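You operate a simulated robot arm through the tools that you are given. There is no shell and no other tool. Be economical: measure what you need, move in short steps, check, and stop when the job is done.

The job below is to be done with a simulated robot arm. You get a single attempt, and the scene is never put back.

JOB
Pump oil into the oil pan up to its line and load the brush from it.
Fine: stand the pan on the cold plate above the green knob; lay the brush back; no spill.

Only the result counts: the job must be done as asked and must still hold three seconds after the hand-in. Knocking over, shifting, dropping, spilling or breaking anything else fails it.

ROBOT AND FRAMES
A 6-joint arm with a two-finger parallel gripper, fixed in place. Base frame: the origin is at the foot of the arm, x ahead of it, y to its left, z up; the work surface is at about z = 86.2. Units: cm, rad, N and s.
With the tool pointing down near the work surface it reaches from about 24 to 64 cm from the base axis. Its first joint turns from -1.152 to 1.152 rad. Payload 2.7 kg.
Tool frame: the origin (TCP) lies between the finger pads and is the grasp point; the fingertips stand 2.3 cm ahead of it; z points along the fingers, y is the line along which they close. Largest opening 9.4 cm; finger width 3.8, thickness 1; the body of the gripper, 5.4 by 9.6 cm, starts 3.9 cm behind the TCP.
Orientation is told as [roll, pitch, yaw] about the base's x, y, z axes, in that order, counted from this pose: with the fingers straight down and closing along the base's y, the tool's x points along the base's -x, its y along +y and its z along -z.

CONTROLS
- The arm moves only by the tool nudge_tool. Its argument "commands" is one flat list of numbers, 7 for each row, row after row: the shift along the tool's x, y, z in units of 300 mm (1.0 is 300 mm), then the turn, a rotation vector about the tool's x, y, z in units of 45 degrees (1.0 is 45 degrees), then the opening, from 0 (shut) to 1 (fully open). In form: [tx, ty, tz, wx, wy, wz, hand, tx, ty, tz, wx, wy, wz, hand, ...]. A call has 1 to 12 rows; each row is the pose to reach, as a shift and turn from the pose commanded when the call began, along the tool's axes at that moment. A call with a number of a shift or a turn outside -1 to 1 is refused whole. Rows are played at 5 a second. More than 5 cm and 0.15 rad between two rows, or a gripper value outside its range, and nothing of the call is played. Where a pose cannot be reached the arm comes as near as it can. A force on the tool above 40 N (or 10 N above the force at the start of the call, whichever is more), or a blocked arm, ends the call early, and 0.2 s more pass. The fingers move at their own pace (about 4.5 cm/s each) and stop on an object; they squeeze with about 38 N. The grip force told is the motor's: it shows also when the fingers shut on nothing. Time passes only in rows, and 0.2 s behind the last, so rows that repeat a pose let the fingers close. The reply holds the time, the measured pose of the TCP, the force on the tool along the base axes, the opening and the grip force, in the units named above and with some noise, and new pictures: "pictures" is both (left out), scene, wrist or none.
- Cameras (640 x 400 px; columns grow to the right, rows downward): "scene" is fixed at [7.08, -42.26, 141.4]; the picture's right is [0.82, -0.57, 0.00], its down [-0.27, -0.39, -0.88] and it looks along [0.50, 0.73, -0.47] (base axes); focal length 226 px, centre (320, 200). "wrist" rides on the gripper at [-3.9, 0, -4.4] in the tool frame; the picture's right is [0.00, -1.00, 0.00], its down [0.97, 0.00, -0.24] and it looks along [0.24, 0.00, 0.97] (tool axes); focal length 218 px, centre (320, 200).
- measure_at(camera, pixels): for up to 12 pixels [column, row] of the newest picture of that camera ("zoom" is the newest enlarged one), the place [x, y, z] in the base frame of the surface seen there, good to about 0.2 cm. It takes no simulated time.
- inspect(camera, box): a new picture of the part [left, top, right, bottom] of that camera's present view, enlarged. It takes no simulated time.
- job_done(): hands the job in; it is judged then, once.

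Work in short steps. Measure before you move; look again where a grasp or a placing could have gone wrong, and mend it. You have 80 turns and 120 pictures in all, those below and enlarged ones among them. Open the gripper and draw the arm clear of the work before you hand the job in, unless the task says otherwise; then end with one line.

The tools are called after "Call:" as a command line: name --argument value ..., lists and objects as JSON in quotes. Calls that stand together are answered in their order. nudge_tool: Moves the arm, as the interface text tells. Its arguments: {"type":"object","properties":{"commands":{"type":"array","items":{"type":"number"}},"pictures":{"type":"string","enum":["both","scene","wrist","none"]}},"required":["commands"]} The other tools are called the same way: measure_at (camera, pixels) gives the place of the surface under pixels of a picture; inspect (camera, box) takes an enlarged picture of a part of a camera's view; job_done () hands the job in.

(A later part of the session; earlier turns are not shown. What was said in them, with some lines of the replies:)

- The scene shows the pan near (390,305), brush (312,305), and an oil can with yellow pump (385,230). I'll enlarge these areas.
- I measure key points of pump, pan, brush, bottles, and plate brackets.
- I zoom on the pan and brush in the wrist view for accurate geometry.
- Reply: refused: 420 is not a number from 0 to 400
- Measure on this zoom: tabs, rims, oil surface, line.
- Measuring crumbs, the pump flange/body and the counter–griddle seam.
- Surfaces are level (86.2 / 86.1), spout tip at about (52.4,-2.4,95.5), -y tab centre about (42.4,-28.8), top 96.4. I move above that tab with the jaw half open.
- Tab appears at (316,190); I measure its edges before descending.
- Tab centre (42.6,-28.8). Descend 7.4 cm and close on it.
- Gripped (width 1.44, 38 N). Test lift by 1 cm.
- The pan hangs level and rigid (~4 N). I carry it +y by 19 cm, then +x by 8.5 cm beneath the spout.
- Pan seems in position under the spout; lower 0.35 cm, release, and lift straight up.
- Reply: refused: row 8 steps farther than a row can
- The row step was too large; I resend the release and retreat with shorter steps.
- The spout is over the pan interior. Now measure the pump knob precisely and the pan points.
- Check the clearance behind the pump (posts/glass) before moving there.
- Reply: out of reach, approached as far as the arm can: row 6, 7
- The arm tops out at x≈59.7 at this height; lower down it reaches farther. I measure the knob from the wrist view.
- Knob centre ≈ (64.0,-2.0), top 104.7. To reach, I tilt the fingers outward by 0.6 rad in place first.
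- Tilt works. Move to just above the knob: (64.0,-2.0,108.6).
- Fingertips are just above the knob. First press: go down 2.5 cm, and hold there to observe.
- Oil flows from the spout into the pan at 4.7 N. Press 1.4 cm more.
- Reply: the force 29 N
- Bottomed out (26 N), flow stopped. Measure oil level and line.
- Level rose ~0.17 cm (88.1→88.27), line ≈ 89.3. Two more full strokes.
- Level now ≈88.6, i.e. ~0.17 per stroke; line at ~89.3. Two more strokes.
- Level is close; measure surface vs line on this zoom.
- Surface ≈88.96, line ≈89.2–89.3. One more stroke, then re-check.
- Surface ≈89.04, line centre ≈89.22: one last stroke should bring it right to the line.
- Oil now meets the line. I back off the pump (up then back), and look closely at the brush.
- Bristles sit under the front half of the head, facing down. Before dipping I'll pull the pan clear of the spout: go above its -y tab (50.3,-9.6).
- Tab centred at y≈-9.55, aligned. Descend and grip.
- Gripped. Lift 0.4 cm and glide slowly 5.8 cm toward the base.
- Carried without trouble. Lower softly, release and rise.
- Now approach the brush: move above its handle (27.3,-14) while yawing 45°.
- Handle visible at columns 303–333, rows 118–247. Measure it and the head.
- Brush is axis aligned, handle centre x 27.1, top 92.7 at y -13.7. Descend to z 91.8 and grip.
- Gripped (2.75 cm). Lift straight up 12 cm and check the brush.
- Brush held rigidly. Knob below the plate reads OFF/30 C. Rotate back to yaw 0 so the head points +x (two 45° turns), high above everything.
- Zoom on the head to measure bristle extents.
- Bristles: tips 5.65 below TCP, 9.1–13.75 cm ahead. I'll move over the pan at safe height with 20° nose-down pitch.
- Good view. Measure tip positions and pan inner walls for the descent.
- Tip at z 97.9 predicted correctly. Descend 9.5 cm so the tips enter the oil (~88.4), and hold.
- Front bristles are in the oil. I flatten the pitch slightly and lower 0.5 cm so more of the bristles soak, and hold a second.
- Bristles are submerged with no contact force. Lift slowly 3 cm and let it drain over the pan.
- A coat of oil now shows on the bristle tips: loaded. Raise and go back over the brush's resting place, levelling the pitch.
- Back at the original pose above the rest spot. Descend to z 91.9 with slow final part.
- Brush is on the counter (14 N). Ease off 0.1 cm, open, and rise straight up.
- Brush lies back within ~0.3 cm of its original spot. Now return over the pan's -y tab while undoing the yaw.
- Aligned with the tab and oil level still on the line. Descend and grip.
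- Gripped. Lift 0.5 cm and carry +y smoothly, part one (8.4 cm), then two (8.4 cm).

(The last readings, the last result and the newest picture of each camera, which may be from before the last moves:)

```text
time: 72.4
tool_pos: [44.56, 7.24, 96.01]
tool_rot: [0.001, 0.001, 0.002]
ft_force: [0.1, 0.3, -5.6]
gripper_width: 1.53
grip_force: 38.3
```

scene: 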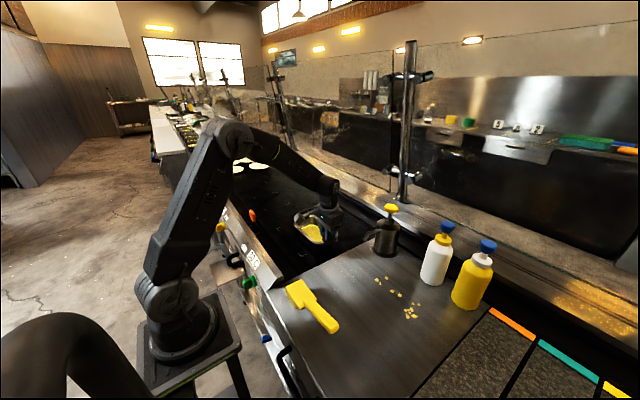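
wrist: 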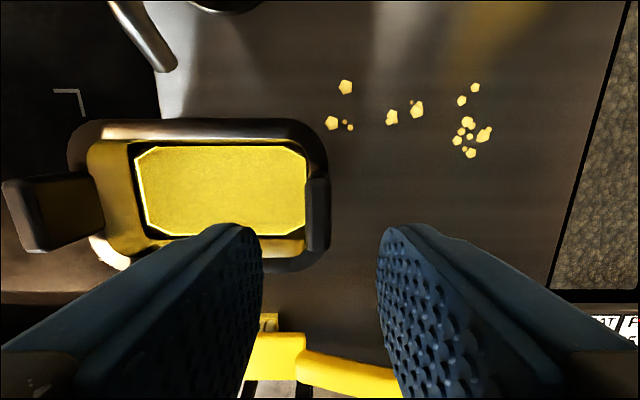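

Continue the last 7.1 cm with a small +x correction, staying above the plate.

Call:
nudge_tool --commands '[-0.001, 0.01, 0, 0, 0, 0, 0, -0.003, 0.03, 0, 0, 0, 0, 0, -0.005, 0.06, 0, 0, 0, 0, 0, -0.007, 0.1, 0, 0, 0, 0, 0, -0.009, 0.14, 0, 0, 0, 0, 0, -0.011, 0.18, 0, 0, 0, 0, 0, -0.012, 0.21, 0, 0, 0, 0, 0, -0.012, 0.23, 0, 0, 0, 0, 0, -0.012, 0.238, 0, 0, 0, 0, 0, -0.012, 0.238, 0, 0, 0, 0, 0]'

Call:
inspect --camera "scene" --box '[240, 170, 380, 270]'

```text
time: 74.6
tool_pos: [44.82, 14.48, 96.06]
tool_rot: [0.0, -0.001, 0.003]
ft_force: [0.8, -0.9, -4.4]
gripper_width: 1.5
grip_force: 37.9
```

scene: 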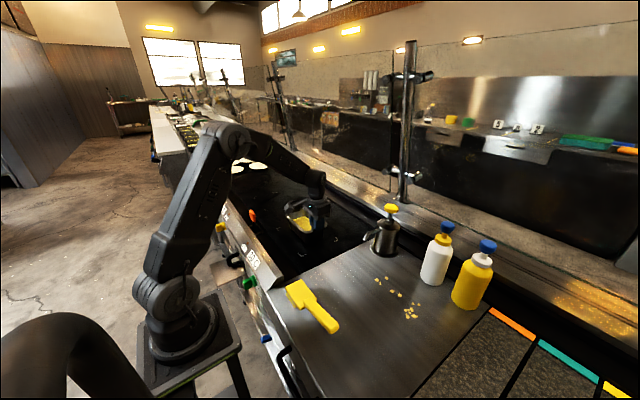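
wrist: 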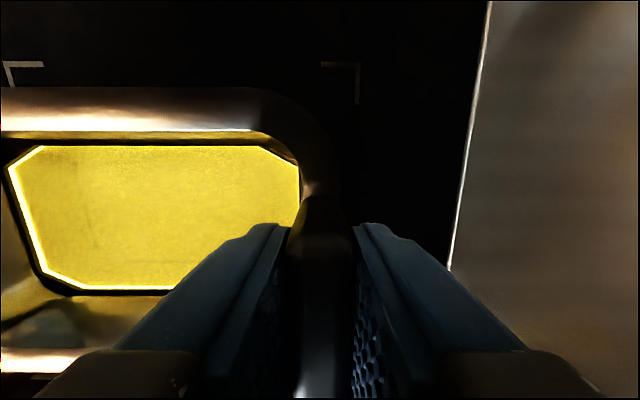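

```text
4.00 times, centred on (310, 220) of scene
```

zoom: 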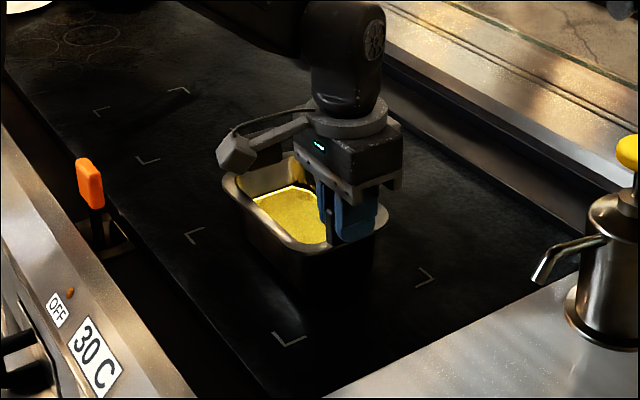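

Pan sits within the four brackets. Lower gently 0.6 cm and read the force.

Call:
nudge_tool --commands '[0, 0, 0.005, 0, 0, 0, 0, 0, 0, 0.01, 0, 0, 0, 0, 0, 0, 0.015, 0, 0, 0, 0, 0, 0, 0.0195, 0, 0, 0, 0, 0, 0, 0.0195, 0, 0, 0, 0]' --pictures "none"

```text
time: 75.8
tool_pos: [44.8, 14.31, 95.46]
tool_rot: [-0.001, -0.001, 0.001]
ft_force: [0.2, 0.2, -4.1]
gripper_width: 1.45
grip_force: 38.4
```

Still carrying ~4 N; lower a bit more in 0.1 cm steps.

Call:
nudge_tool --commands '[0, 0, 0.003, 0, 0, 0, 0, 0, 0, 0.005, 0, 0, 0, 0, 0, 0, 0.005, 0, 0, 0, 0]' --pictures "none"

```text
time: 76.6
tool_pos: [44.88, 14.25, 95.3]
tool_rot: [0.0, 0.0, 0.002]
ft_force: [-0.8, 0.4, -3.1]
gripper_width: 1.46
grip_force: 38.3
```

Call:
nudge_tool --commands '[0, 0, 0.003, 0, 0, 0, 0, 0, 0, 0.005, 0, 0, 0, 0, 0, 0, 0.005, 0, 0, 0, 0]' --pictures "none"

Call:
inspect --camera "scene" --box '[270, 190, 350, 250]'

```text
time: 77.4
tool_pos: [44.9, 14.37, 95.33]
tool_rot: [0.001, -0.004, 0.002]
ft_force: [-4.7, -2.6, 13.0]
gripper_width: 1.48
grip_force: 38.4
```

```text
6.67 times, centred on (310, 220) of scene
```

zoom: 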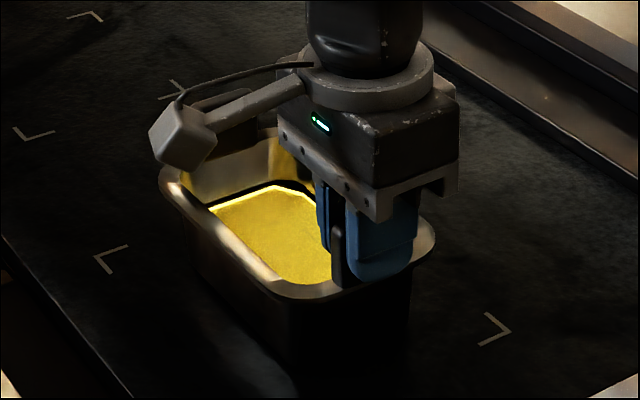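

Now in contact (13 N). Ease off 0.08 cm, release, rise straight up and retreat.

Call:
nudge_tool --commands '[0, 0, -0.003, 0, 0, 0, 0, 0, 0, -0.003, 0, 0, 0, 0.13, 0, 0, -0.003, 0, 0, 0, 0.2, 0, 0, -0.003, 0, 0, 0, 0.35, 0, 0, -0.003, 0, 0, 0, 0.4, 0, 0, -0.08, 0, 0, 0, 0.4, 0, 0, -0.2, 0, 0, 0, 0.4, 0, 0, -0.35, 0, 0, 0, 0.4, 0, 0, -0.5, 0, 0, 0, 0.4, 0, 0, -0.65, 0, 0, 0, 0.5, 0.1, -0.1, -0.7, 0, 0, 0, 0.6, 0.2, -0.2, -0.75, 0, 0, 0, 0.6]'

Call:
inspect --camera "scene" --box '[250, 180, 350, 260]'

```text
time: 80.0
tool_pos: [38.62, 8.46, 117.73]
tool_rot: [-0.002, 0.001, 0.002]
ft_force: [-0.1, 0.5, 0.3]
gripper_width: 5.63
grip_force: 0.0
```

scene: 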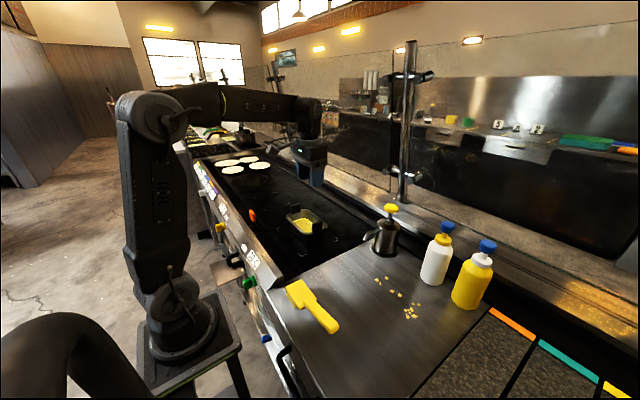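
wrist: 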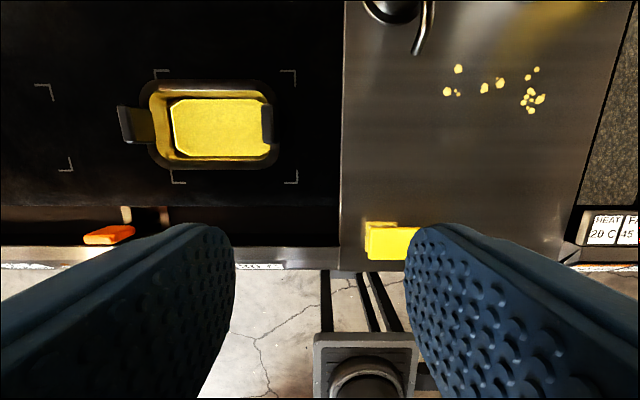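

```text
5.00 times, centred on (300, 220) of scene
```

zoom: 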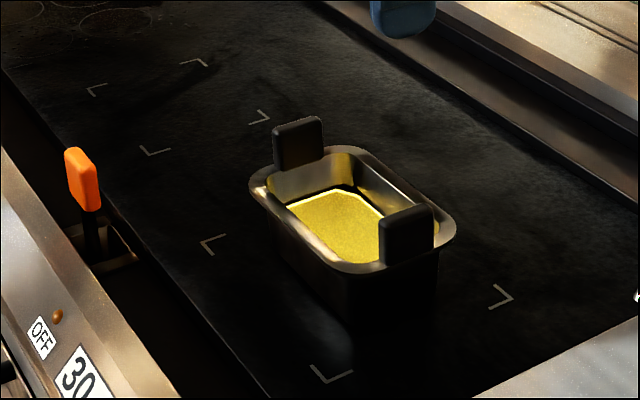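

Check the pan's actual footprint versus brackets, and the oil level.

Call:
measure_at --camera "wrist" --pixels '[[122, 108], [266, 118], [210, 82], [210, 166], [290, 76], [162, 72], [178, 181], [294, 181], [215, 110], [215, 145], [150, 130], [277, 130]]'

Call:
measure_at --camera "zoom" --pixels '[[300, 120], [410, 215], [340, 220], [370, 240], [345, 192], [262, 185], [450, 225], [350, 330]]'

```text
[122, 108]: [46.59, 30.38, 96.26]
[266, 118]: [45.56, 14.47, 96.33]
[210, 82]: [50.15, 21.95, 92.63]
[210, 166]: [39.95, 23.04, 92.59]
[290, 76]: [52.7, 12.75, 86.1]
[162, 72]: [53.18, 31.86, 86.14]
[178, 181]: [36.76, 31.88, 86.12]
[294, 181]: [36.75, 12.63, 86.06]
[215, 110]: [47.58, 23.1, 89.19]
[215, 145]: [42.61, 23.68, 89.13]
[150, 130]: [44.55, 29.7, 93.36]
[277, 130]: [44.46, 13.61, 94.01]
```

```text
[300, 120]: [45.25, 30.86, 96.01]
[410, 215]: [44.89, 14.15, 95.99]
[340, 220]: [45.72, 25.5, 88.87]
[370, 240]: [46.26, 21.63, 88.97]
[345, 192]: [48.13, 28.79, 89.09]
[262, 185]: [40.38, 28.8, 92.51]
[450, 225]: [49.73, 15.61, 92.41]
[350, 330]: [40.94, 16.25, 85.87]
```

Pan is centred at about (45,22.4) inside the brackets, oil at the line. Final look at the counter for spills and bystanders.

Call:
inspect --camera "scene" --box '[270, 190, 510, 345]'

Call:
inspect --camera "wrist" --box '[100, 40, 320, 190]'

```text
2.58 times, centred on (390, 268) of scene
```

zoom: 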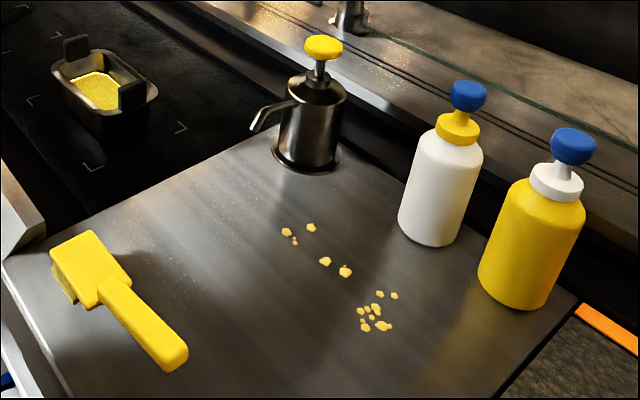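

```text
2.67 times, centred on (210, 115) of wrist
```

zoom: 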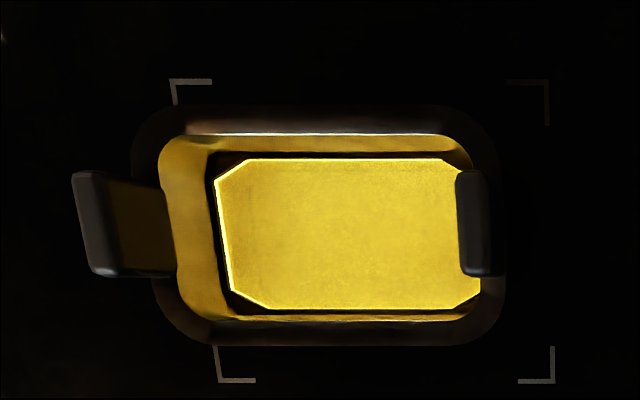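

The pan is on the plate with oil at its line, the brush is laid back loaded, nothing is spilled, and the arm is clear with the gripper open. I hand in.

Call:
job_done

```text
The job is handed in.
```

The oil pan is filled to its line and stands on the cold plate above the green knob, the brush is loaded and laid back within about 0.3 cm of its original spot, and the last pictures show no spill.
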